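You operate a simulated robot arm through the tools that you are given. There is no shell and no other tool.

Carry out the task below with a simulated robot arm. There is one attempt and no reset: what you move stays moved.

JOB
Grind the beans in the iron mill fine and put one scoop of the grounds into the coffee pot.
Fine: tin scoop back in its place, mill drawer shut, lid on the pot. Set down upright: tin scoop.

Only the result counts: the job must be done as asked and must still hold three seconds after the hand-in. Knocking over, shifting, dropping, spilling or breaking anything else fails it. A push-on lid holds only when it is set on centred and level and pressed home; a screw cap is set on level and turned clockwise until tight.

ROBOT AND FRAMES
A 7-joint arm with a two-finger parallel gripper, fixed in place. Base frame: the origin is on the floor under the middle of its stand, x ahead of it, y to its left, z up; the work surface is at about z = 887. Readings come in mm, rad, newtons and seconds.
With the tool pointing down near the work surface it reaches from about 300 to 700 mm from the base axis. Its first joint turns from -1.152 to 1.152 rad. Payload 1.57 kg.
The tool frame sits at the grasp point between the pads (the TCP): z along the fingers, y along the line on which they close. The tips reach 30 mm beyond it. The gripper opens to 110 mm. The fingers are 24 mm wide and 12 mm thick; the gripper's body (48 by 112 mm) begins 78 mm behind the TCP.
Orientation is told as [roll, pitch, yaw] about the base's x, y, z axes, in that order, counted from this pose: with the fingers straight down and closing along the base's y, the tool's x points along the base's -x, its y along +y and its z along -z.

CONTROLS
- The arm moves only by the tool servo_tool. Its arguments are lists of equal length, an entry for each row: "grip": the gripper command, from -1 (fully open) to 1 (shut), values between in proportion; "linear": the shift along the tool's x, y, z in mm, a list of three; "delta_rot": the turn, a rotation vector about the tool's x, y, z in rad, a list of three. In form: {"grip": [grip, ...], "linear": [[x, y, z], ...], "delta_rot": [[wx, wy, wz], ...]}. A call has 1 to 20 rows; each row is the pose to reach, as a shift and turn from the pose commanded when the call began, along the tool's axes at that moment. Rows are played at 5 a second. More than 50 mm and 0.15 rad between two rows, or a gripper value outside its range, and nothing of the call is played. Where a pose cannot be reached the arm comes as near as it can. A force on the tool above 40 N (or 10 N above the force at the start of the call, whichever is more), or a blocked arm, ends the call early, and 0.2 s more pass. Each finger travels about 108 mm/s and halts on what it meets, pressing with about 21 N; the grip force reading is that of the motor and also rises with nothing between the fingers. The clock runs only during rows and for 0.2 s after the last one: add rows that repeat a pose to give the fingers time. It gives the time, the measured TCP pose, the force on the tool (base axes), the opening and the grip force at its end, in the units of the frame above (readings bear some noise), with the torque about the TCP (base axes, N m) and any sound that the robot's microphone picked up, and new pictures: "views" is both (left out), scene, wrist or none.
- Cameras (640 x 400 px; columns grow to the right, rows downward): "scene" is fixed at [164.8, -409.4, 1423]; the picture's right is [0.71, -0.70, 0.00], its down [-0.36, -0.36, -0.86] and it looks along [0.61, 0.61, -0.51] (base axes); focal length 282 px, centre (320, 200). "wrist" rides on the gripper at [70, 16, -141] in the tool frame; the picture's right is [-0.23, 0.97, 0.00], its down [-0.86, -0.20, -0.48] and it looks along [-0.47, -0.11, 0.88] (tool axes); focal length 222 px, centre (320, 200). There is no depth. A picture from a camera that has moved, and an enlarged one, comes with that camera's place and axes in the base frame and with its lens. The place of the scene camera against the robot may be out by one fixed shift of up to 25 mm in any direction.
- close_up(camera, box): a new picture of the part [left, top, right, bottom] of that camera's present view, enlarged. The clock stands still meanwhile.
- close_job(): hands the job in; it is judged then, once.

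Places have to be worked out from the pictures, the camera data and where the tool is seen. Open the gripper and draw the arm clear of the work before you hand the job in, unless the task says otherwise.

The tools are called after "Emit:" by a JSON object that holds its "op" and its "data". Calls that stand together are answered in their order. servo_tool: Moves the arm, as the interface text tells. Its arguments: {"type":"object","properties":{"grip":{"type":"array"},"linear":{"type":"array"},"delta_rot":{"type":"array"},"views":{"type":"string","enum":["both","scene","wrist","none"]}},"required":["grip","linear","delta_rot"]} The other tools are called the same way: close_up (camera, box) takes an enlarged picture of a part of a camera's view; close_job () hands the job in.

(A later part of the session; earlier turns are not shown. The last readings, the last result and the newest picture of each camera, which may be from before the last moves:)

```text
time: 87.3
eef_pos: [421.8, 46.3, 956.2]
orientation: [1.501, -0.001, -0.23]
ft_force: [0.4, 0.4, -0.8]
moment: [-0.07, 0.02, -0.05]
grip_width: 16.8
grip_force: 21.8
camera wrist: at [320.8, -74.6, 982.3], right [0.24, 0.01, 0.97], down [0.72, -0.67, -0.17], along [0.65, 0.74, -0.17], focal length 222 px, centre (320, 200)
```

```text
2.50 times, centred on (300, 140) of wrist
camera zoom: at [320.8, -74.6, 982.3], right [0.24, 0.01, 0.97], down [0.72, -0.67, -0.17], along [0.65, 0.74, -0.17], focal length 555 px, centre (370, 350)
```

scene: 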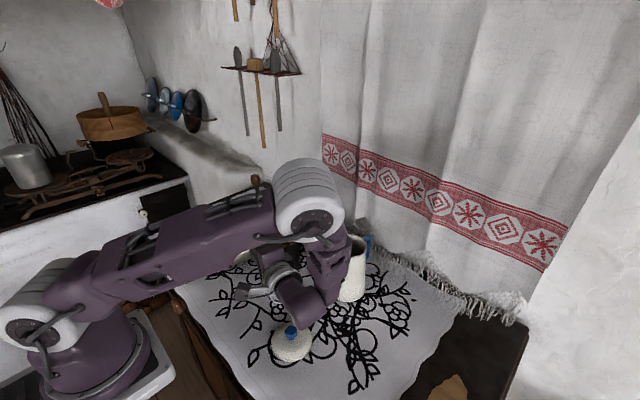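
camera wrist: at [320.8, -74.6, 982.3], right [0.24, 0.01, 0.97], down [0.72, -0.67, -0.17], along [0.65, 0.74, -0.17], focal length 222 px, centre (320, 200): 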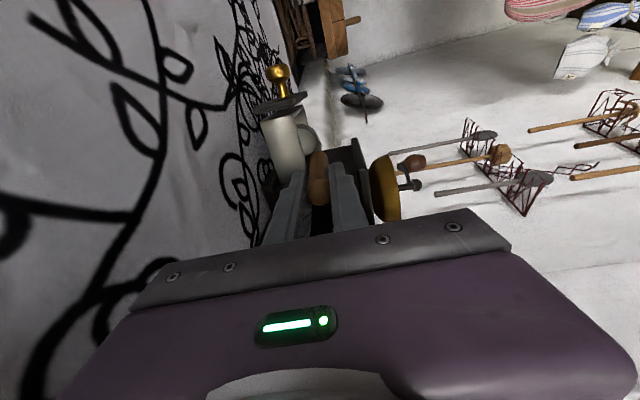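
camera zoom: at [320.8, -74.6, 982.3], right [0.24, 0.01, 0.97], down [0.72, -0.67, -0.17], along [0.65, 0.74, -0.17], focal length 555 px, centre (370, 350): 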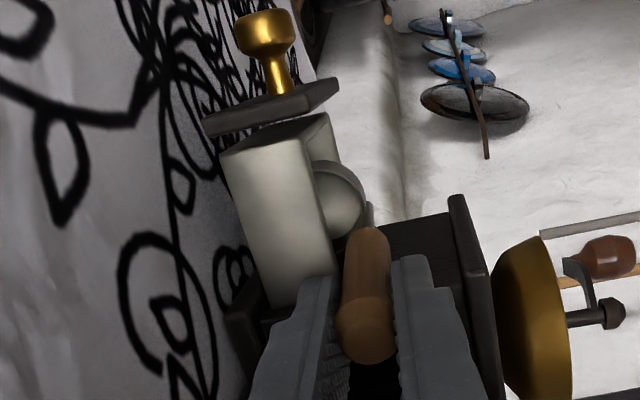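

No contact force so far. I'll continue: finish the sweep to the wall, roll the cup level while scooping, and lift it out.

Emit:
{"op": "servo_tool", "data": {"grip": [1, 1, 1, 1, 1, 1, 1, 1, 1, 1, 1, 1, 1, 1, 1], "linear": [[0, -1.2, -6.1], [0, 4.1, -9.1], [0, 18.8, -4.1], [0, 33.5, 4.7], [0, 47.1, 14.4], [0, 59.5, 26.1], [0, 71.3, 38.7], [0, 82.3, 52.7], [0, 92.4, 67.1], [0, 101.4, 82.4], [0, 108.2, 98.3], [0, 115, 114.2], [0, 124.5, 120.3], [0, 144.5, 118.9], [0, 144.5, 118.9]], "delta_rot": [[0, 0, 0], [0.051, 0, 0], [0.181, 0, 0], [0.321, 0, 0], [0.461, 0, 0], [0.601, 0, 0], [0.741, 0, 0], [0.881, 0, 0], [1.021, 0, 0], [1.161, 0, 0], [1.301, 0, 0], [1.441, 0, 0], [1.501, 0, 0], [1.501, 0, 0], [1.501, 0, 0]], "views": "both"}}

Emit:
{"op": "close_up", "data": {"camera": "scene", "box": [205, 190, 305, 280]}}

Emit:
{"op": "close_up", "data": {"camera": "wrist", "box": [240, 60, 400, 200]}}

```text
time: 90.5
eef_pos: [450.0, 170.1, 1092.1]
orientation: [0.0, 0.0, -0.23]
ft_force: [-0.3, 0.1, 0.3]
moment: [0.01, 0.01, 0.0]
grip_width: 16.6
grip_force: 20.7
camera wrist: at [384.0, 201.0, 1234.9], right [0.44, 0.9, 0.0], down [0.79, -0.39, 0.48], along [0.43, -0.21, -0.88], focal length 222 px, centre (320, 200)
```

scene: 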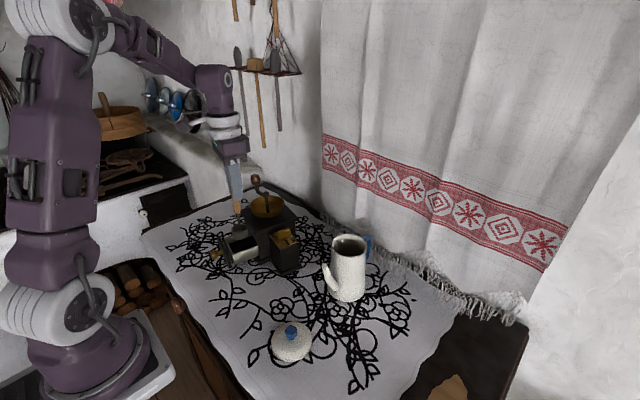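
wrist: 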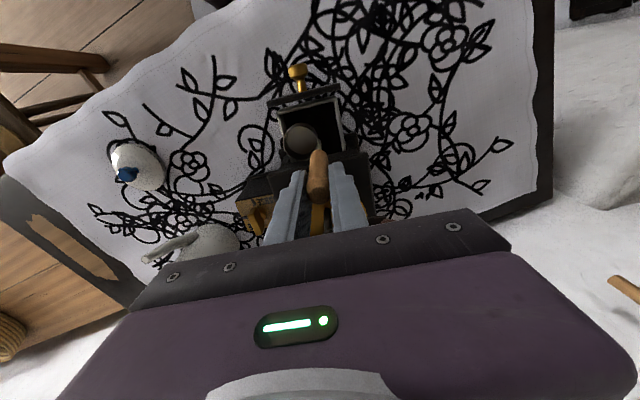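

```text
4.44 times, centred on (255, 235) of scene
camera zoom: at [164.8, -409.4, 1423.0], right [0.71, -0.7, 0.0], down [-0.36, -0.36, -0.86], along [0.61, 0.61, -0.51], focal length 1253 px, centre (609, 44)
```

zoom: 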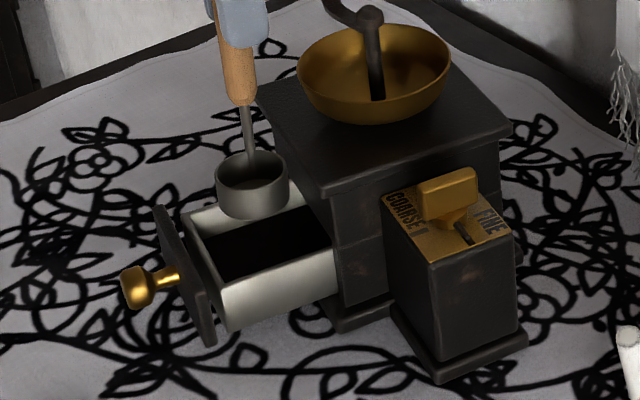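

```text
2.86 times, centred on (320, 130) of wrist
camera zoom: at [384.0, 201.0, 1234.9], right [0.44, 0.9, 0.0], down [0.79, -0.39, 0.48], along [0.43, -0.21, -0.88], focal length 635 px, centre (320, 400)
```

zoom: 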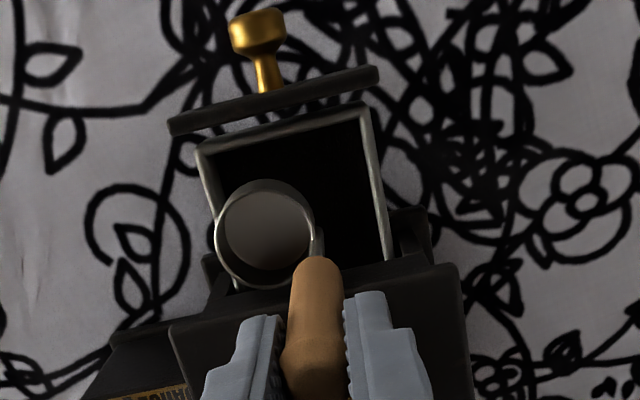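

The cup looks empty. I'll zoom in on the cup interior and the grounds to be sure.

Emit:
{"op": "close_up", "data": {"camera": "wrist", "box": [275, 95, 345, 165]}}

Emit:
{"op": "close_up", "data": {"camera": "scene", "box": [235, 210, 290, 265]}}

```text
5.71 times, centred on (310, 130) of wrist
camera zoom: at [384.0, 201.0, 1234.9], right [0.44, 0.9, 0.0], down [0.79, -0.39, 0.48], along [0.43, -0.21, -0.88], focal length 1269 px, centre (377, 600)
```

zoom: 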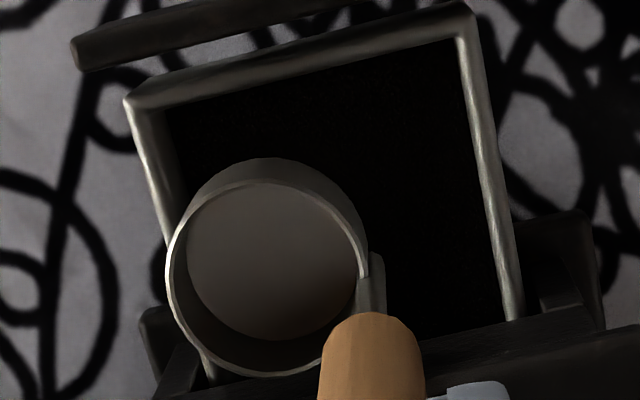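

```text
7.27 times, centred on (262, 238) of scene
camera zoom: at [164.8, -409.4, 1423.0], right [0.71, -0.7, 0.0], down [-0.36, -0.36, -0.86], along [0.61, 0.61, -0.51], focal length 2051 px, centre (738, -73)
```

zoom: 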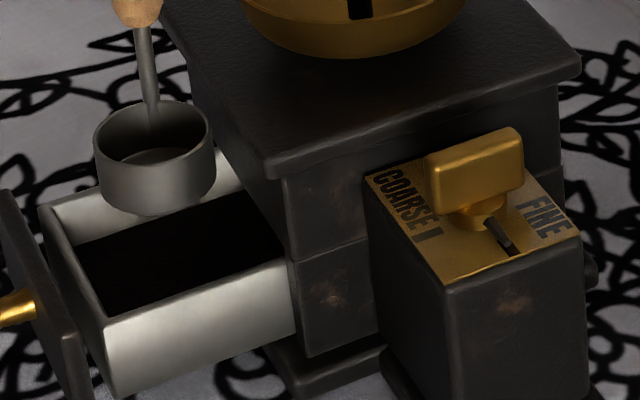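

The cup is empty, so it didn't dig deep enough. I'll repeat with the cup fully on its side (~90°) and go right down to the drawer floor, feeling for contact.

Emit:
{"op": "servo_tool", "data": {"grip": [1, 1, 1, 1, 1, 1, 1, 1, 1, 1, 1, 1, 1, 1, 1, 1], "linear": [[0, 4.2, -19.9], [0, -3.6, -24.3], [0, -11.5, -23.5], [0, -23.1, -20.5], [0, -38, -15.4], [0, -52.2, -8.2], [0, -65.2, 0.9], [0, -76.8, 11.8], [0, -86.8, 24.1], [0, -94.9, 37.8], [0, -101.1, 52.4], [0, -103.9, 62.2], [0, -105.8, 71.1], [0, -105.8, 104.1], [0, -105.8, 127], [0, -105.8, 127]], "delta_rot": [[0, 0, 0], [-0.14, 0, 0], [-0.28, 0, 0], [-0.42, 0, 0], [-0.56, 0, 0], [-0.7, 0, 0], [-0.84, 0, 0], [-0.98, 0, 0], [-1.12, 0, 0], [-1.26, 0, 0], [-1.4, 0, 0], [-1.49, 0, 0], [-1.57, 0, 0], [-1.57, 0, 0], [-1.57, 0, 0], [-1.57, 0, 0]], "views": "wrist"}}

Emit:
{"op": "close_up", "data": {"camera": "wrist", "box": [200, 60, 400, 220]}}

```text
time: 93.9
eef_pos: [425.8, 67.0, 964.0]
orientation: [1.571, -0.002, -0.229]
ft_force: [0.1, 0.3, -1.8]
moment: [-0.11, -0.02, -0.01]
grip_width: 16.6
grip_force: 21.3
camera wrist: at [324.3, -55.6, 981.5], right [0.22, -0.05, 0.97], down [0.72, -0.66, -0.2], along [0.65, 0.75, -0.11], focal length 222 px, centre (320, 200)
```

wrist: 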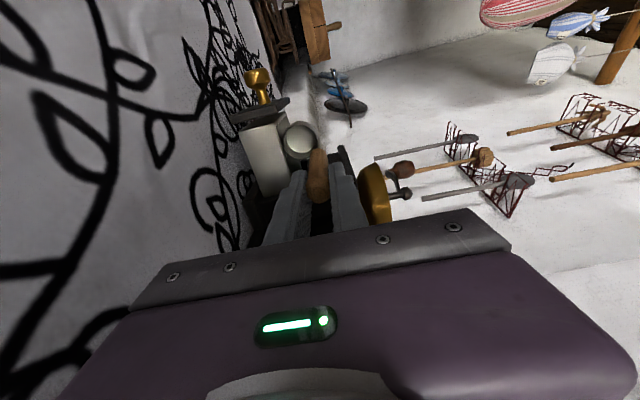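

```text
2.50 times, centred on (300, 140) of wrist
camera zoom: at [324.3, -55.6, 981.5], right [0.22, -0.05, 0.97], down [0.72, -0.66, -0.2], along [0.65, 0.75, -0.11], focal length 555 px, centre (370, 350)
```

zoom: 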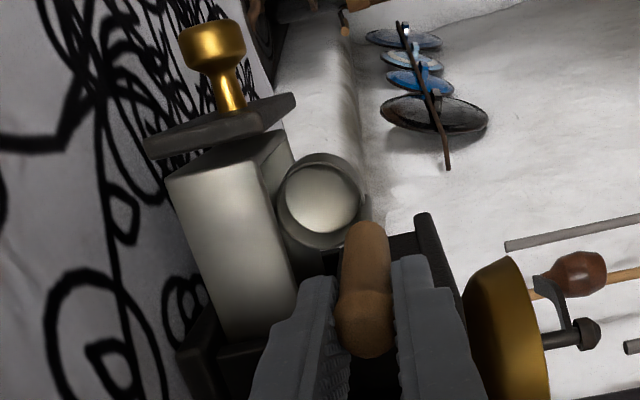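

The cup is on its side inside the drawer. I'll lower it gradually and watch for floor contact.

Emit:
{"op": "servo_tool", "data": {"grip": [1, 1, 1, 1, 1], "linear": [[0, -6, 0], [0, -11, 0], [0, -14, 0], [0, -17, 0], [0, -17, 0]], "delta_rot": [[0, 0, 0], [0, 0, 0], [0, 0, 0], [0, 0, 0], [0, 0, 0]], "views": "wrist"}}

Emit:
{"op": "close_up", "data": {"camera": "wrist", "box": [200, 60, 400, 220]}}

```text
time: 95.1
eef_pos: [426.0, 68.8, 948.2]
orientation: [1.572, -0.001, -0.228]
ft_force: [0.3, 0.6, -0.6]
moment: [-0.11, 0.01, -0.01]
grip_width: 16.8
grip_force: 20.9
camera wrist: at [325.0, -54.6, 964.8], right [0.22, -0.05, 0.97], down [0.72, -0.66, -0.2], along [0.65, 0.75, -0.11], focal length 222 px, centre (320, 200)
```

wrist: 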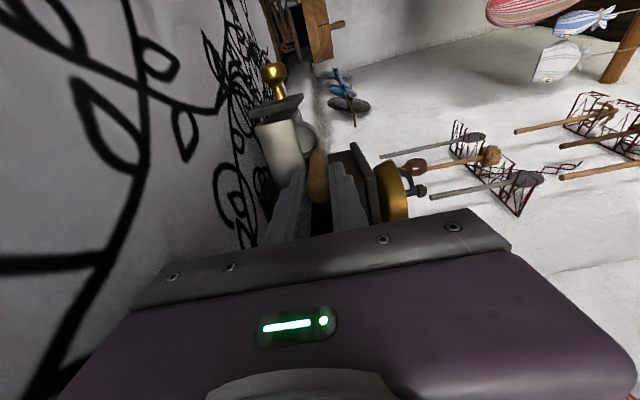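

```text
2.50 times, centred on (300, 140) of wrist
camera zoom: at [325.0, -54.6, 964.8], right [0.22, -0.05, 0.97], down [0.72, -0.66, -0.2], along [0.65, 0.75, -0.11], focal length 555 px, centre (370, 350)
```

zoom: 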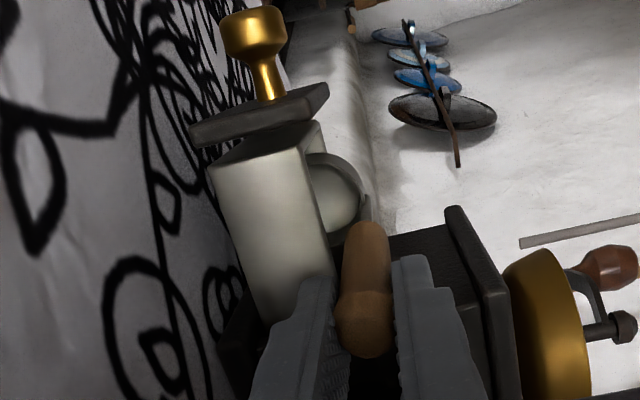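

Still no contact, so I'll lower a few more millimetres.

Emit:
{"op": "servo_tool", "data": {"grip": [1, 1, 1, 1], "linear": [[0, -1.5, 0], [0, -3, 0], [0, -4, 0], [0, -4, 0]], "delta_rot": [[0, 0, 0], [0, 0, 0], [0, 0, 0], [0, 0, 0]], "views": "none"}}

```text
time: 96.1
eef_pos: [426.1, 68.5, 944.9]
orientation: [1.572, 0.0, -0.228]
ft_force: [0.3, -0.5, 0.1]
moment: [0.04, -0.08, -0.05]
grip_width: 16.8
grip_force: 20.3
```

There's a slight change in torque. I'll go one more small step to confirm contact with the floor.

Emit:
{"op": "servo_tool", "data": {"grip": [1, 1, 1], "linear": [[0, -1, 0], [0, -2, 0], [0, -2, 0]], "delta_rot": [[0, 0, 0], [0, 0, 0], [0, 0, 0]], "views": "none"}}

```text
time: 96.9
eef_pos: [426.5, 67.1, 943.8]
orientation: [1.573, -0.003, -0.227]
ft_force: [-1.2, -1.8, 31.6]
moment: [-2.7, 1.11, -0.11]
grip_width: 16.7
grip_force: 21.2
```

That's the floor (31 N). I'll back off 2 mm, sweep slowly to the -y side, then roll level and lift out.

Emit:
{"op": "servo_tool", "data": {"grip": [1, 1, 1, 1, 1, 1, 1, 1, 1, 1, 1, 1, 1, 1, 1, 1, 1, 1, 1], "linear": [[0, 2.5, 0], [0, 2.5, -9], [0, 2.5, -18], [0, 2.5, -27], [0, 2.5, -36.1], [0, 17.4, -31.1], [0, 32.2, -24.1], [0, 46.3, -14.3], [0, 59.2, -3.6], [0, 70.7, 8.9], [0, 81.6, 22.3], [0, 91.6, 37], [0, 100.7, 52.1], [0, 108.6, 68], [0, 114.3, 84.3], [0, 119.9, 100.6], [0, 129, 107.4], [0, 149, 107.4], [0, 149, 107.4]], "delta_rot": [[0, 0, 0], [0, 0, 0], [0, 0, 0], [0, 0, 0], [0, 0, 0], [0.123, 0, 0], [0.253, 0, 0], [0.393, 0, 0], [0.533, 0, 0], [0.673, 0, 0], [0.813, 0, 0], [0.953, 0, 0], [1.093, 0, 0], [1.233, 0, 0], [1.373, 0, 0], [1.513, 0, 0], [1.573, 0, 0], [1.573, 0, 0], [1.573, 0, 0]], "views": "both"}}

Emit:
{"op": "close_up", "data": {"camera": "scene", "box": [205, 190, 305, 280]}}

Emit:
{"op": "close_up", "data": {"camera": "wrist", "box": [275, 95, 345, 165]}}

```text
time: 100.9
eef_pos: [450.7, 170.4, 1091.1]
orientation: [-0.004, 0.0, -0.229]
ft_force: [0.9, -0.4, -1.1]
moment: [0.01, 0.02, 0.0]
grip_width: 16.8
grip_force: 21.5
camera wrist: at [385.1, 203.0, 1232.5], right [0.44, 0.9, 0.0], down [0.79, -0.39, 0.48], along [0.43, -0.21, -0.88], focal length 222 px, centre (320, 200)
```

scene: 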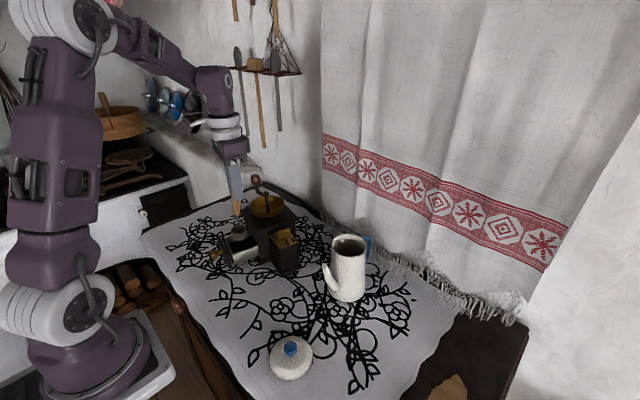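
wrist: 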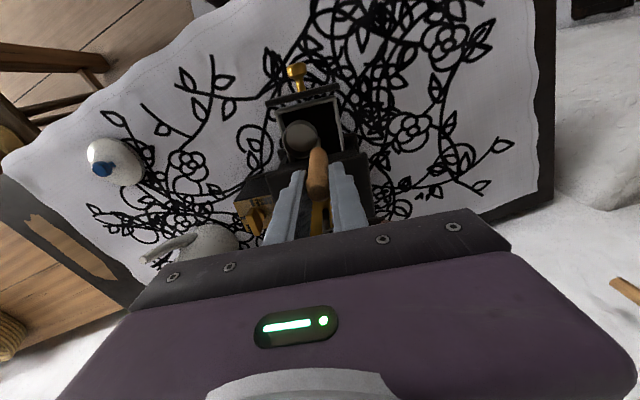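

```text
4.44 times, centred on (255, 235) of scene
camera zoom: at [164.8, -409.4, 1423.0], right [0.71, -0.7, 0.0], down [-0.36, -0.36, -0.86], along [0.61, 0.61, -0.51], focal length 1253 px, centre (609, 44)
```

zoom: 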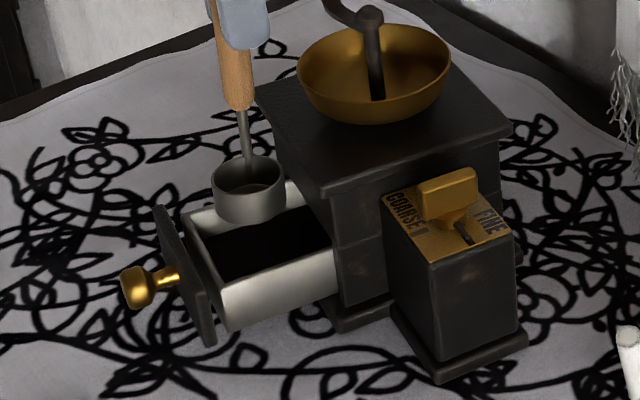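

```text
5.71 times, centred on (310, 130) of wrist
camera zoom: at [385.1, 203.0, 1232.5], right [0.44, 0.9, 0.0], down [0.79, -0.39, 0.48], along [0.43, -0.21, -0.88], focal length 1269 px, centre (377, 600)
```

zoom: 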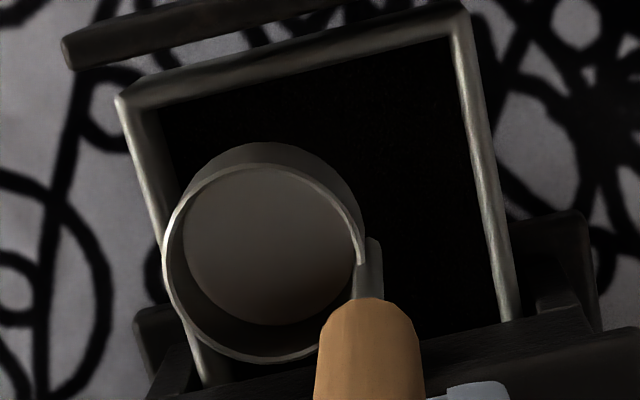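

The cup is still empty, so a sideways sweep doesn't pick up grounds. I also see the lid has shifted on the table, probably brushed by the forearm while I was low. I'll check it.

Emit:
{"op": "close_up", "data": {"camera": "scene", "box": [240, 300, 340, 400]}}

Emit:
{"op": "close_up", "data": {"camera": "wrist", "box": [60, 110, 200, 220]}}

```text
4.00 times, centred on (290, 350) of scene
camera zoom: at [164.8, -409.4, 1423.0], right [0.71, -0.7, 0.0], down [-0.36, -0.36, -0.86], along [0.61, 0.61, -0.51], focal length 1128 px, centre (440, -400)
```

zoom: 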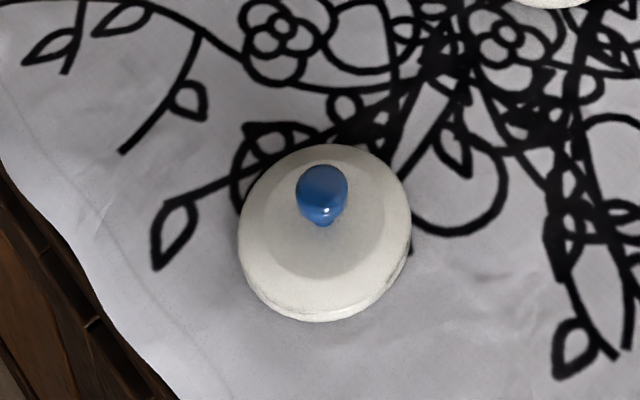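

```text
3.64 times, centred on (130, 165) of wrist
camera zoom: at [385.1, 203.0, 1232.5], right [0.44, 0.9, 0.0], down [0.79, -0.39, 0.48], along [0.43, -0.21, -0.88], focal length 808 px, centre (1011, 327)
```

zoom: 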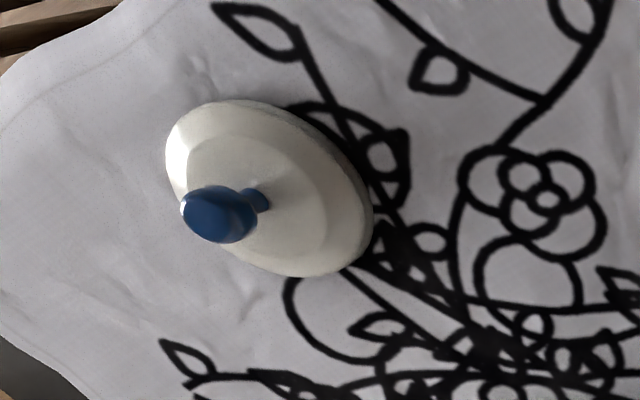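

The lid is still upright on the cloth at about (347,-150), which is fine. Now I'll try a plain upright dip. The scoop pitched about 7° in the grip, so I'll level it and then lower the cup straight into the grounds.

Emit:
{"op": "servo_tool", "data": {"grip": [1, 1, 1, 1, 1, 1, 1, 1], "linear": [[3.7, 4, 0], [7.4, 8, 0], [7.4, 8, 20], [7.4, 8, 38], [7.4, 8, 50], [7.4, 8, 56], [7.4, 8, 59], [7.4, 8, 59]], "delta_rot": [[0, -0.06, 0], [0, -0.118, 0], [0, -0.118, 0], [0, -0.118, 0], [0, -0.118, 0], [0, -0.118, 0], [0, -0.118, 0], [0, -0.118, 0]], "views": "both"}}

Emit:
{"op": "close_up", "data": {"camera": "scene", "box": [215, 200, 295, 270]}}

Emit:
{"op": "close_up", "data": {"camera": "wrist", "box": [265, 95, 355, 175]}}

```text
time: 102.7
eef_pos: [444.8, 181.9, 1032.1]
orientation: [0.0, -0.12, -0.23]
ft_force: [4.1, 1.0, 19.5]
moment: [-0.08, -0.13, 0.02]
grip_width: 16.9
grip_force: 21.1
camera wrist: at [364.0, 216.7, 1164.5], right [0.44, 0.9, 0.03], down [0.73, -0.37, 0.58], along [0.53, -0.23, -0.82], focal length 222 px, centre (320, 200)
```

scene: 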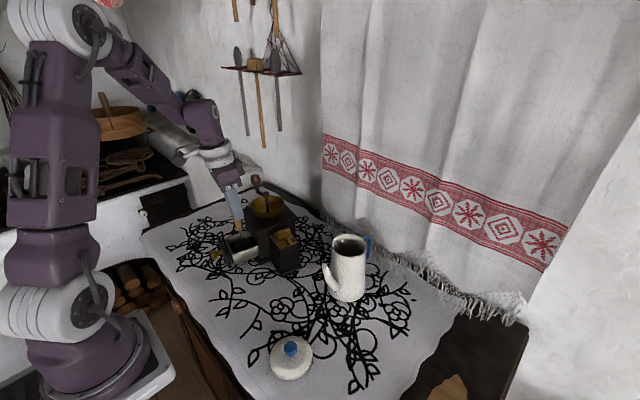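
wrist: 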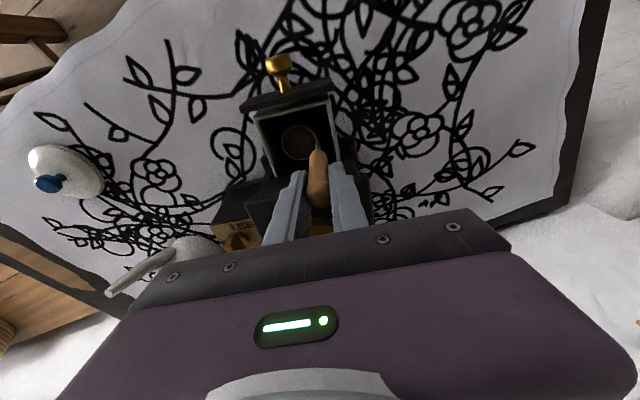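

```text
5.71 times, centred on (255, 235) of scene
camera zoom: at [164.7, -409.4, 1423.0], right [0.71, -0.7, 0.0], down [-0.36, -0.36, -0.86], along [0.61, 0.61, -0.51], focal length 1611 px, centre (691, 0)
```

zoom: 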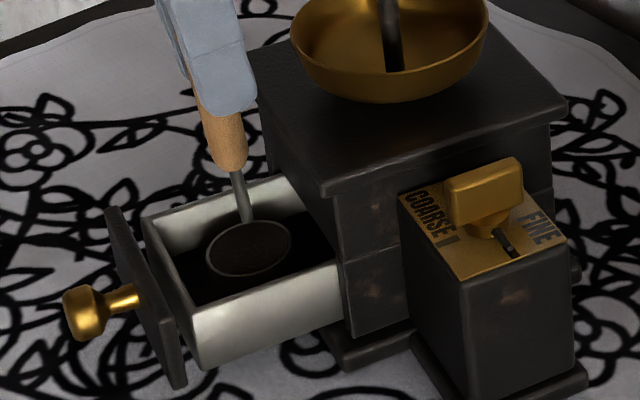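

```text
5.00 times, centred on (310, 135) of wrist
camera zoom: at [364.0, 216.7, 1164.5], right [0.44, 0.9, 0.03], down [0.73, -0.37, 0.58], along [0.53, -0.23, -0.82], focal length 1111 px, centre (370, 525)
```

zoom: 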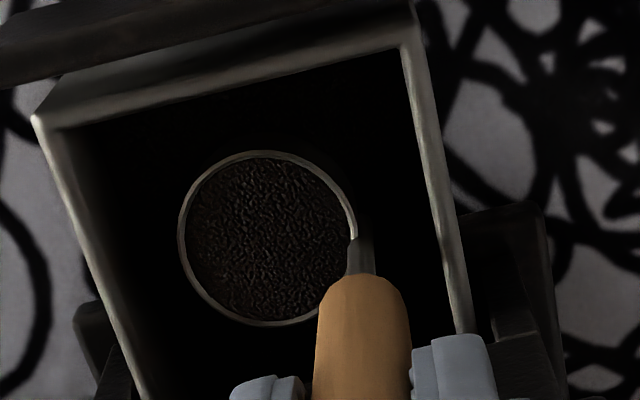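

The upright dip worked, and the cup is full of grounds. I'll lift it straight up slowly, keeping it level.

Emit:
{"op": "servo_tool", "data": {"grip": [1, 1, 1, 1, 1, 1, 1, 1, 1], "linear": [[-0.6, 0, -5], [-1.2, 0, -10], [-2.4, 0, -20], [-3.6, 0, -30], [-5.4, 0, -45], [-7.2, 0, -60], [-9.6, 0, -80], [-12, 0, -100], [-12, 0, -100]], "delta_rot": [[0, 0, 0], [0, 0, 0], [0, 0, 0], [0, 0, 0], [0, 0, 0], [0, 0, 0], [0, 0, 0], [0, 0, 0], [0, 0, 0]], "views": "both"}}

Emit:
{"op": "close_up", "data": {"camera": "scene", "box": [215, 180, 295, 270]}}

Emit:
{"op": "close_up", "data": {"camera": "wrist", "box": [265, 95, 355, 175]}}

```text
time: 104.7
eef_pos: [445.9, 183.2, 1133.3]
orientation: [-0.001, -0.12, -0.226]
ft_force: [-0.5, -0.1, -0.7]
moment: [0.01, 0.01, 0.02]
grip_width: 16.8
grip_force: 20.6
camera wrist: at [365.2, 217.5, 1265.3], right [0.44, 0.9, 0.02], down [0.73, -0.37, 0.58], along [0.53, -0.24, -0.82], focal length 222 px, centre (320, 200)
```

scene: 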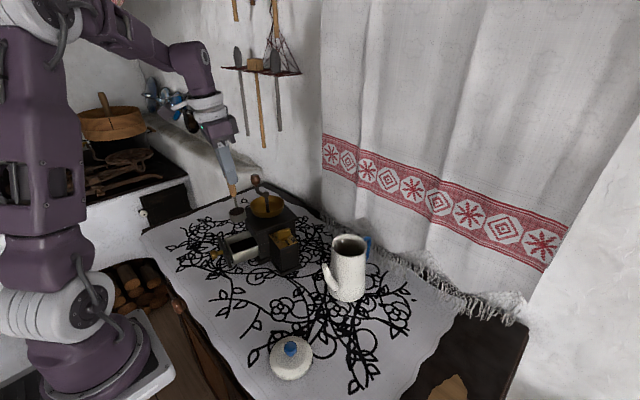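
wrist: 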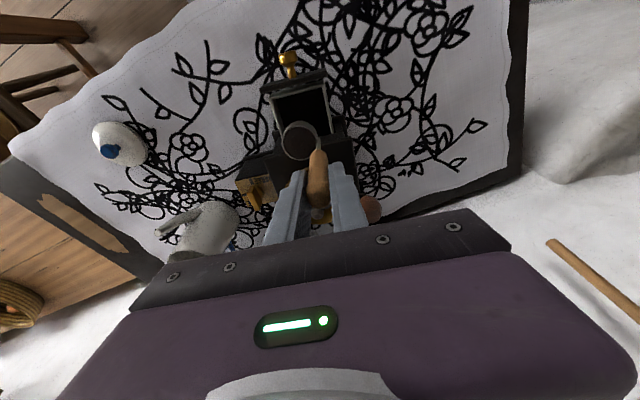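

```text
4.44 times, centred on (255, 225) of scene
camera zoom: at [164.8, -409.4, 1423.0], right [0.71, -0.7, 0.0], down [-0.36, -0.36, -0.86], along [0.61, 0.61, -0.51], focal length 1253 px, centre (609, 89)
```

zoom: 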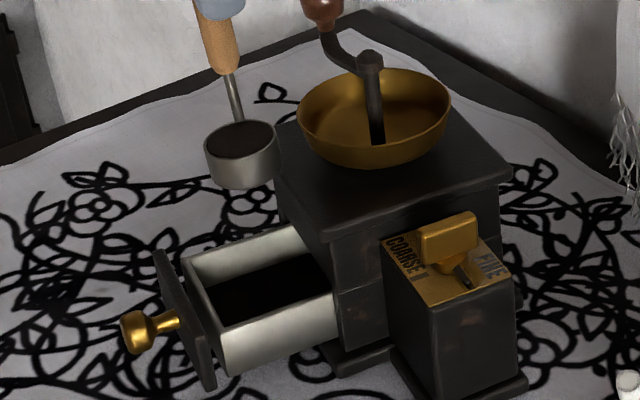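

```text
5.00 times, centred on (310, 135) of wrist
camera zoom: at [365.2, 217.5, 1265.3], right [0.44, 0.9, 0.02], down [0.73, -0.37, 0.58], along [0.53, -0.24, -0.82], focal length 1111 px, centre (370, 525)
```

zoom: 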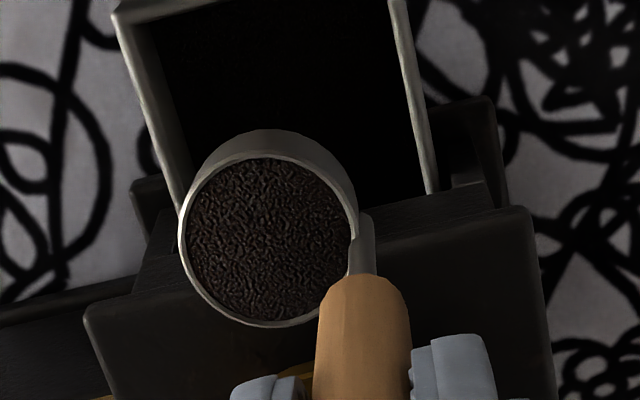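

The scoop is full and level. I'll carry it high and level across to above the pot, turning yaw back to 0 on the way.

Emit:
{"op": "servo_tool", "data": {"grip": [1, 1, 1, 1, 1, 1, 1, 1, 1, 1, 1, 1, 1, 1, 1, 1, 1, 1], "linear": [[-2.4, 0, -20], [-4.8, 0, -39.7], [-8, 0, -66.5], [-15.5, -21.4, -65.6], [-22.9, -42.7, -64.7], [-30.3, -64.1, -63.8], [-37.7, -85.5, -62.9], [-45.2, -106.9, -62], [-52.6, -128.2, -61.1], [-71.3, -142.9, -58.9], [-89.9, -157.5, -56.6], [-110.5, -169.7, -54.1], [-131, -181.9, -51.6], [-149.5, -195.6, -49.4], [-167.9, -209.2, -47.1], [-175.7, -215.8, -46.2], [-183.5, -222.3, -45.3], [-183.5, -222.3, -45.3]], "delta_rot": [[0, 0, 0], [0, 0, 0], [0, 0, 0], [-0.003, 0, -0.025], [-0.006, 0, -0.05], [-0.009, 0, -0.075], [-0.012, 0, -0.1], [-0.015, 0, -0.125], [-0.018, 0, -0.15], [-0.021, 0, -0.175], [-0.024, 0, -0.2], [-0.027, 0, -0.2244], [-0.027, 0, -0.2244], [-0.027, 0, -0.2244], [-0.027, 0, -0.2244], [-0.027, 0, -0.2244], [-0.027, 0, -0.2244], [-0.027, 0, -0.2244]], "views": "both"}}

Emit:
{"op": "close_up", "data": {"camera": "wrist", "box": [240, 60, 400, 200]}}

Emit:
{"op": "close_up", "data": {"camera": "scene", "box": [280, 150, 400, 300]}}

```text
time: 108.5
eef_pos: [567.8, -73.3, 1198.3]
orientation: [-0.001, -0.119, -0.001]
ft_force: [0.2, -0.2, -0.1]
moment: [0.04, -0.04, 0.0]
grip_width: 16.6
grip_force: 20.7
camera wrist: at [480.4, -58.0, 1331.6], right [0.23, 0.97, 0.02], down [0.79, -0.2, 0.58], along [0.57, -0.11, -0.82], focal length 222 px, centre (320, 200)
```

scene: 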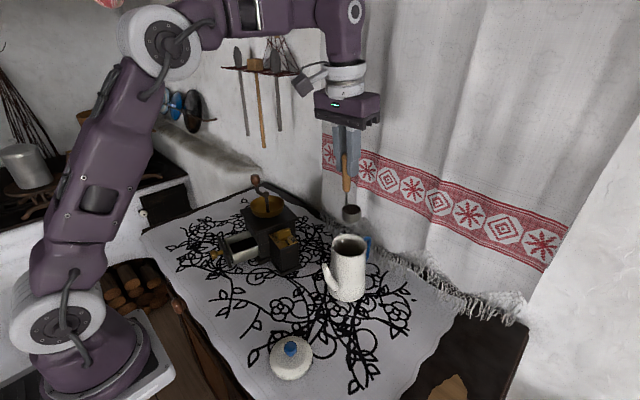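
wrist: 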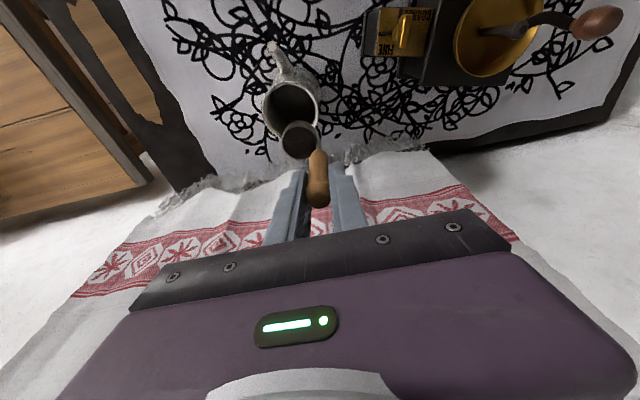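

```text
2.86 times, centred on (320, 130) of wrist
camera zoom: at [480.4, -58.0, 1331.6], right [0.23, 0.97, 0.02], down [0.79, -0.2, 0.58], along [0.57, -0.11, -0.82], focal length 635 px, centre (320, 400)
```

zoom: 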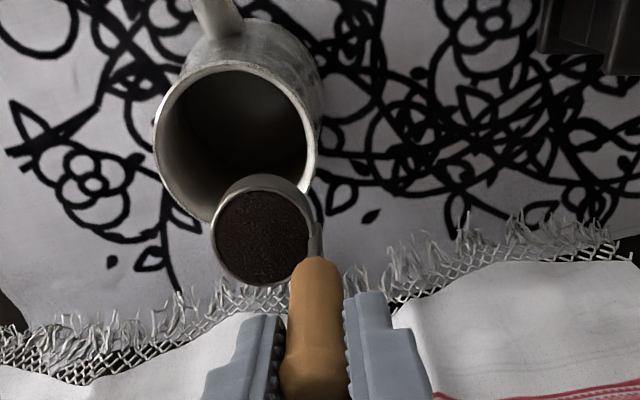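

```text
2.67 times, centred on (340, 225) of scene
camera zoom: at [164.8, -409.4, 1423.0], right [0.71, -0.7, 0.0], down [-0.36, -0.36, -0.86], along [0.61, 0.61, -0.51], focal length 752 px, centre (267, 133)
```

zoom: 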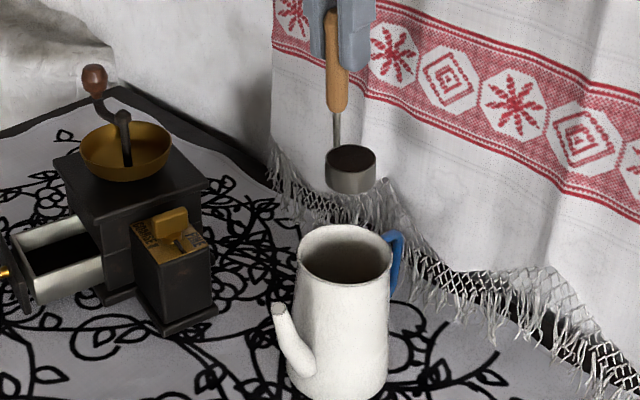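

The cup is full above the pot, and this view puts the pot's mouth centre at about (548.5,-107). I'll lower to just above the rim at the pour start position.

Emit:
{"op": "servo_tool", "data": {"grip": [1, 1, 1, 1, 1], "linear": [[3.3, 0, 15], [6.6, 0, 30], [9.9, -0.1, 45], [13.2, -0.2, 59.6], [13.2, -0.2, 59.6]], "delta_rot": [[0, 0, 0], [0, 0, 0], [0, 0, 0], [0, 0, 0], [0, 0, 0]], "views": "both"}}

Emit:
{"op": "close_up", "data": {"camera": "scene", "box": [290, 170, 400, 300]}}

Emit:
{"op": "close_up", "data": {"camera": "wrist", "box": [240, 60, 400, 200]}}

```text
time: 109.7
eef_pos: [561.8, -75.0, 1139.2]
orientation: [-0.003, -0.122, -0.001]
ft_force: [0.8, 1.2, 19.7]
moment: [0.17, -0.17, 0.01]
grip_width: 17.2
grip_force: 21.4
camera wrist: at [474.8, -57.9, 1271.9], right [0.23, 0.97, 0.03], down [0.79, -0.2, 0.58], along [0.57, -0.11, -0.81], focal length 222 px, centre (320, 200)
```

scene: 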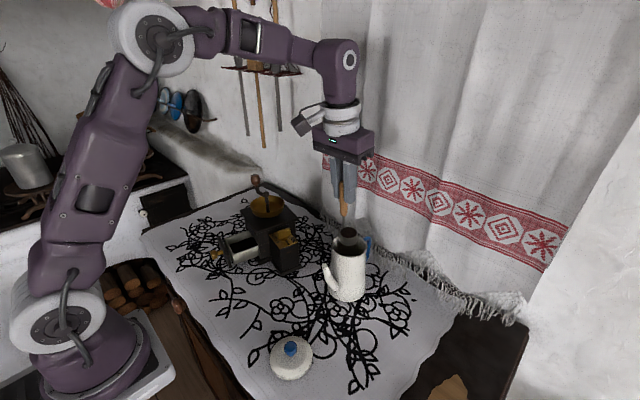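
wrist: 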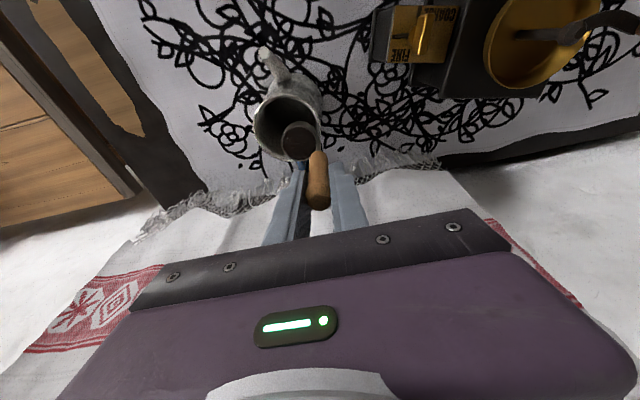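

```text
3.08 times, centred on (345, 235) of scene
camera zoom: at [164.5, -409.3, 1423.1], right [0.71, -0.7, 0.0], down [-0.36, -0.36, -0.86], along [0.61, 0.61, -0.51], focal length 868 px, centre (243, 92)
```

zoom: 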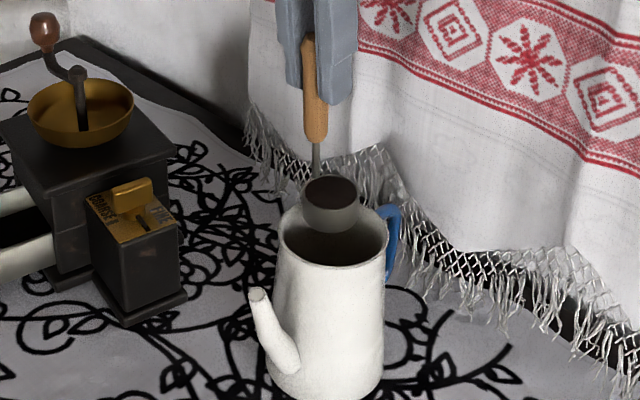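

```text
2.86 times, centred on (320, 130) of wrist
camera zoom: at [474.8, -57.9, 1271.9], right [0.23, 0.97, 0.03], down [0.79, -0.2, 0.58], along [0.57, -0.11, -0.81], focal length 635 px, centre (320, 400)
```

zoom: 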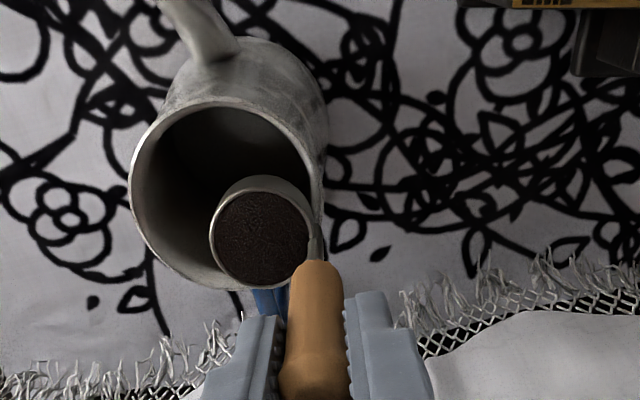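

The cup touched the pot's rim, so the rim is at about z≈1015, higher than I assumed. I'll raise 12 mm at once and recheck.

Emit:
{"op": "servo_tool", "data": {"grip": [1, 1, 1], "linear": [[0, 0.5, -5], [0.4, 1.5, -10], [0.4, 1.5, -10]], "delta_rot": [[0, 0, 0], [0, 0, 0], [0, 0, 0]], "views": "both"}}

Emit:
{"op": "close_up", "data": {"camera": "scene", "box": [290, 170, 400, 310]}}

Emit:
{"op": "close_up", "data": {"camera": "wrist", "box": [240, 60, 400, 200]}}

```text
time: 110.5
eef_pos: [561.1, -72.8, 1148.4]
orientation: [-0.001, -0.116, -0.001]
ft_force: [-0.3, -0.9, 0.1]
moment: [-0.01, -0.03, 0.0]
grip_width: 17.0
grip_force: 20.9
camera wrist: at [473.4, -56.9, 1281.0], right [0.23, 0.97, 0.02], down [0.79, -0.2, 0.58], along [0.57, -0.11, -0.82], focal length 222 px, centre (320, 200)
```

scene: 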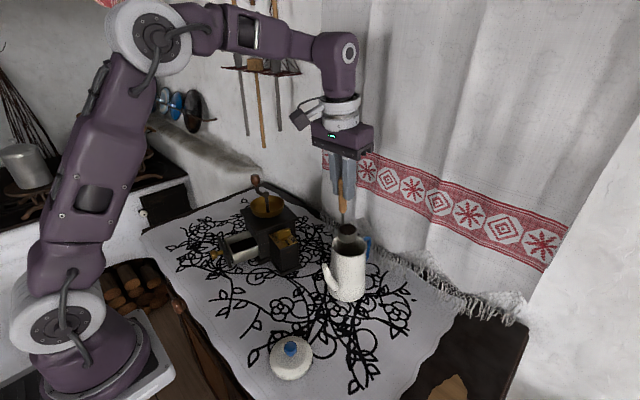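
wrist: 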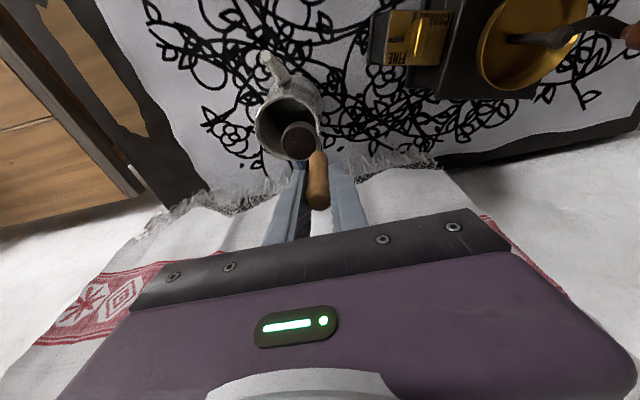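

```text
2.86 times, centred on (345, 240) of scene
camera zoom: at [164.8, -409.4, 1423.0], right [0.71, -0.7, 0.0], down [-0.36, -0.36, -0.86], along [0.61, 0.61, -0.51], focal length 806 px, centre (249, 86)
```

zoom: 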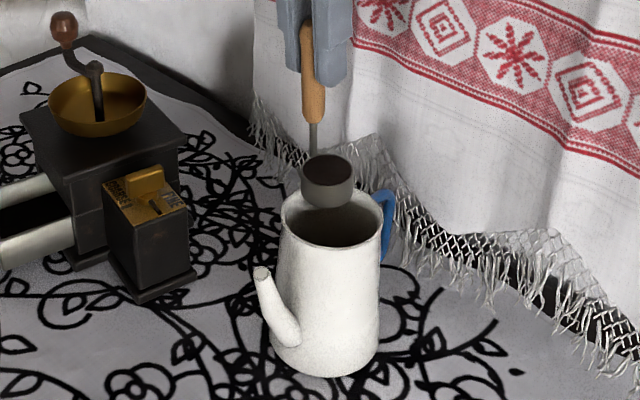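

```text
2.86 times, centred on (320, 130) of wrist
camera zoom: at [473.4, -56.9, 1281.0], right [0.23, 0.97, 0.02], down [0.79, -0.2, 0.58], along [0.57, -0.11, -0.82], focal length 635 px, centre (320, 400)
```

zoom: 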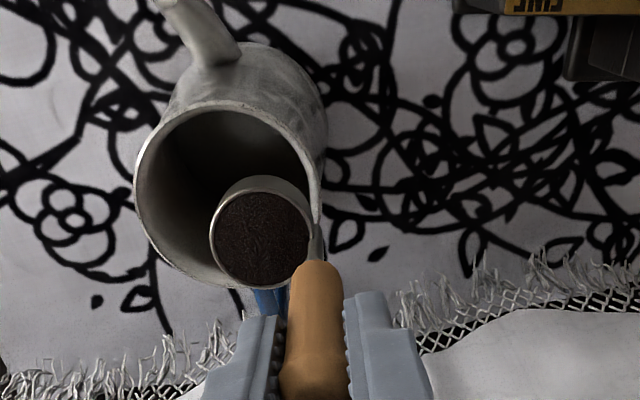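

Clear of the rim now. I'll pour by rolling the cup over its free lip while keeping that lip above the middle of the pot's mouth.

Emit:
{"op": "servo_tool", "data": {"grip": [1, 1, 1, 1, 1, 1, 1, 1, 1, 1, 1, 1, 1, 1, 1, 1, 1, 1], "linear": [[7.2, -10, -7.4], [14.6, -20.3, -10.6], [22.3, -30.8, -12.3], [30.2, -41.2, -12.4], [38.2, -51.6, -11], [46.2, -61.6, -8], [54, -71.2, -3.6], [61.4, -80.2, 2.4], [68.5, -88.5, 9.6], [75.2, -96, 18.1], [81.3, -102.5, 27.8], [86.7, -108, 38.4], [91.4, -112.4, 49.9], [95.3, -115.6, 62], [98.3, -117.5, 74.7], [100.4, -118.2, 87.6], [100.4, -118.2, 87.6], [100.4, -118.2, 87.6]], "delta_rot": [[-0.0953, -0.072, 0.0115], [-0.1906, -0.144, 0.023], [-0.2858, -0.216, 0.0345], [-0.3811, -0.288, 0.046], [-0.4764, -0.36, 0.0575], [-0.5717, -0.432, 0.069], [-0.667, -0.504, 0.0805], [-0.7622, -0.576, 0.092], [-0.8575, -0.648, 0.1035], [-0.9528, -0.72, 0.115], [-1.0481, -0.792, 0.1265], [-1.1434, -0.864, 0.138], [-1.2386, -0.936, 0.1494], [-1.3339, -1.008, 0.1609], [-1.4292, -1.08, 0.1724], [-1.5245, -1.152, 0.1839], [-1.5245, -1.152, 0.1839], [-1.5245, -1.152, 0.1839]], "views": "both"}}

Emit:
{"op": "close_up", "data": {"camera": "scene", "box": [290, 170, 400, 310]}}

Emit:
{"op": "close_up", "data": {"camera": "wrist", "box": [180, 20, 400, 200]}}

```text
time: 114.3
eef_pos: [470.1, -191.9, 1052.0]
orientation: [2.064, -0.547, -1.024]
ft_force: [0.2, 0.3, -0.7]
moment: [-0.08, 0.04, -0.03]
grip_width: 16.7
grip_force: 21.3
camera wrist: at [339.2, -233.6, 970.3], right [-0.52, -0.03, 0.85], down [0.21, -0.97, 0.1], along [0.82, 0.23, 0.52], focal length 222 px, centre (320, 200)
```

scene: 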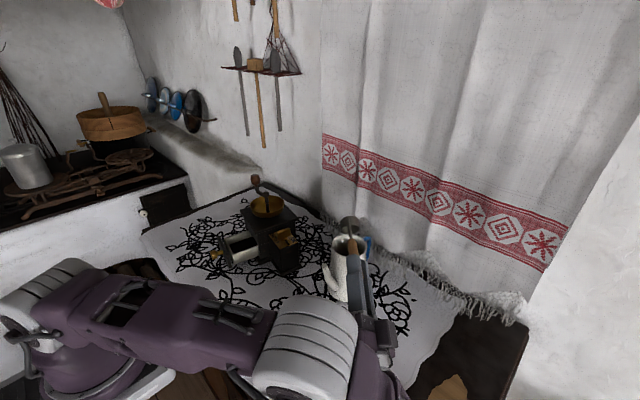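
wrist: 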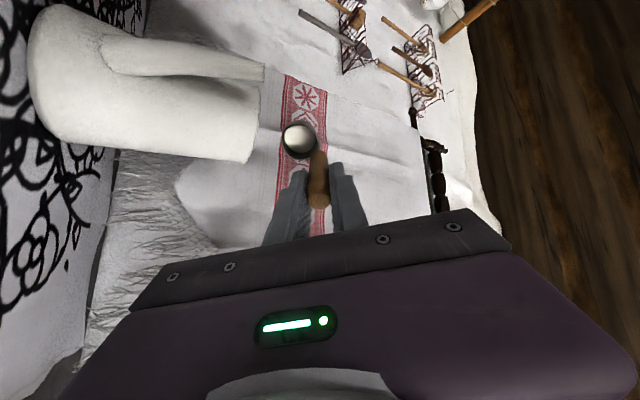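

```text
2.86 times, centred on (345, 240) of scene
camera zoom: at [164.8, -409.4, 1423.0], right [0.71, -0.7, 0.0], down [-0.36, -0.36, -0.86], along [0.61, 0.61, -0.51], focal length 806 px, centre (249, 86)
```

zoom: 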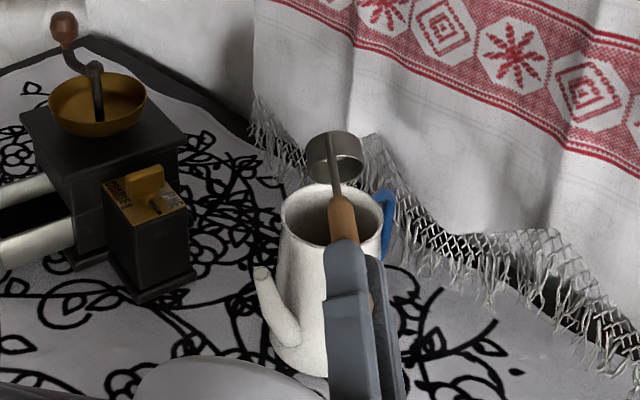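

```text
2.22 times, centred on (290, 110) of wrist
camera zoom: at [339.2, -233.6, 970.3], right [-0.52, -0.03, 0.85], down [0.21, -0.97, 0.1], along [0.82, 0.23, 0.52], focal length 494 px, centre (387, 400)
```

zoom: 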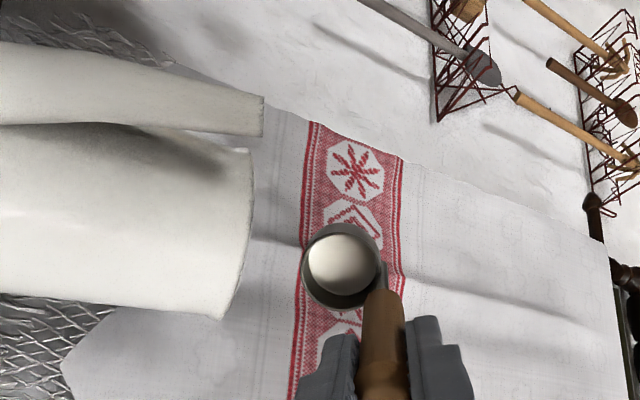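

The cup is empty, so the grounds went into the pot. I'll rise straight up and roll the scoop back upright.

Emit:
{"op": "servo_tool", "data": {"grip": [1, 1, 1, 1, 1, 1, 1, 1, 1, 1, 1, 1, 1, 1, 1, 1, 1, 1, 1], "linear": [[-16.8, 24.4, 13.2], [-33.7, 48.9, 26.5], [-50.5, 73.3, 39.7], [-67.4, 97.7, 52.9], [-67.4, 97.7, 52.9], [-67.4, 97.7, 52.9], [-67.4, 97.7, 52.9], [-67.4, 97.7, 52.9], [-67.4, 97.7, 52.9], [-67.4, 97.7, 52.9], [-67.4, 97.7, 52.9], [-67.4, 97.7, 52.9], [-67.4, 97.7, 52.9], [-67.4, 97.7, 52.9], [-67.4, 97.7, 52.9], [-67.4, 97.7, 52.9], [-67.4, 97.7, 52.9], [-67.4, 97.7, 52.9], [-67.4, 97.7, 52.9]], "delta_rot": [[0, 0, 0], [0, 0, 0], [0, 0, 0], [0, 0, 0], [0.1089, 0.0823, -0.0131], [0.2178, 0.1646, -0.0263], [0.3266, 0.2469, -0.0394], [0.4355, 0.3291, -0.0526], [0.5444, 0.4114, -0.0657], [0.6533, 0.4937, -0.0788], [0.7622, 0.576, -0.092], [0.8711, 0.6583, -0.1051], [0.9799, 0.7406, -0.1182], [1.0888, 0.8229, -0.1314], [1.1977, 0.9051, -0.1445], [1.3066, 0.9874, -0.1576], [1.4155, 1.0697, -0.1708], [1.5245, 1.152, -0.1839], [1.5245, 1.152, -0.1839]], "views": "both"}}

Emit:
{"op": "close_up", "data": {"camera": "scene", "box": [290, 200, 400, 310]}}

Emit:
{"op": "close_up", "data": {"camera": "wrist", "box": [240, 40, 460, 220]}}

```text
time: 118.3
eef_pos: [471.0, -190.3, 1180.9]
orientation: [-0.004, -0.115, -0.002]
ft_force: [-1.0, 0.4, -1.8]
moment: [0.01, -0.02, 0.01]
grip_width: 17.1
grip_force: 21.1
camera wrist: at [383.8, -174.4, 1313.4], right [0.23, 0.97, 0.02], down [0.79, -0.2, 0.58], along [0.57, -0.11, -0.82], focal length 222 px, centre (320, 200)
```

scene: 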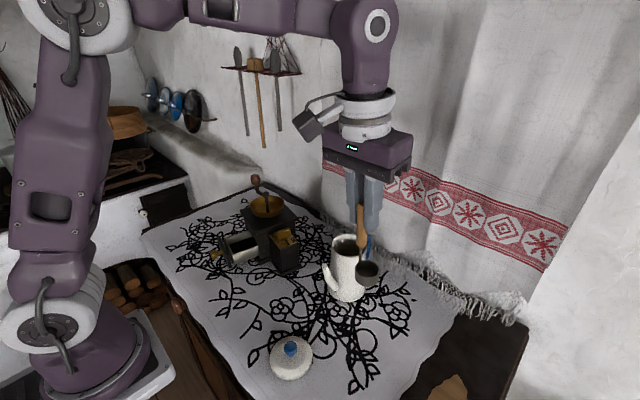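
wrist: 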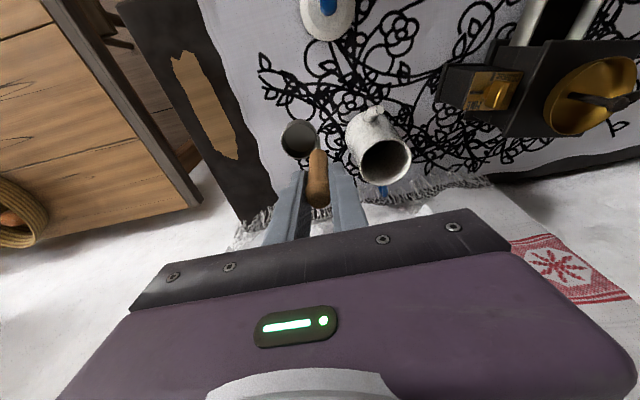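

```text
3.64 times, centred on (345, 255) of scene
camera zoom: at [164.8, -409.4, 1423.0], right [0.71, -0.7, 0.0], down [-0.36, -0.36, -0.86], along [0.61, 0.61, -0.51], focal length 1025 px, centre (229, 0)
```

zoom: 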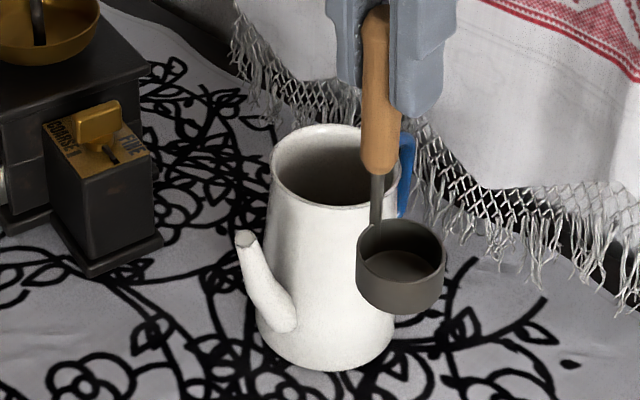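

```text
2.22 times, centred on (350, 130) of wrist
camera zoom: at [383.8, -174.4, 1313.4], right [0.23, 0.97, 0.02], down [0.79, -0.2, 0.58], along [0.57, -0.11, -0.82], focal length 494 px, centre (253, 356)
```

zoom: 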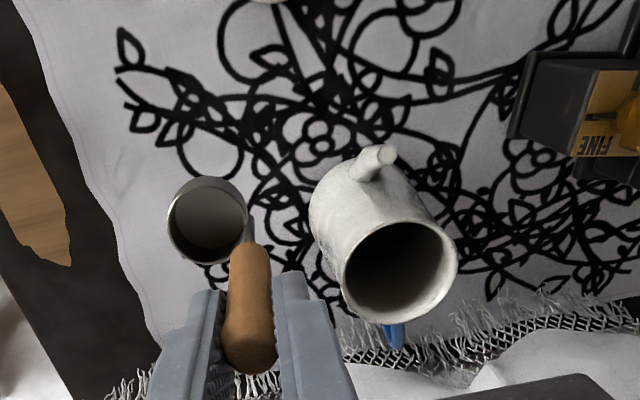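

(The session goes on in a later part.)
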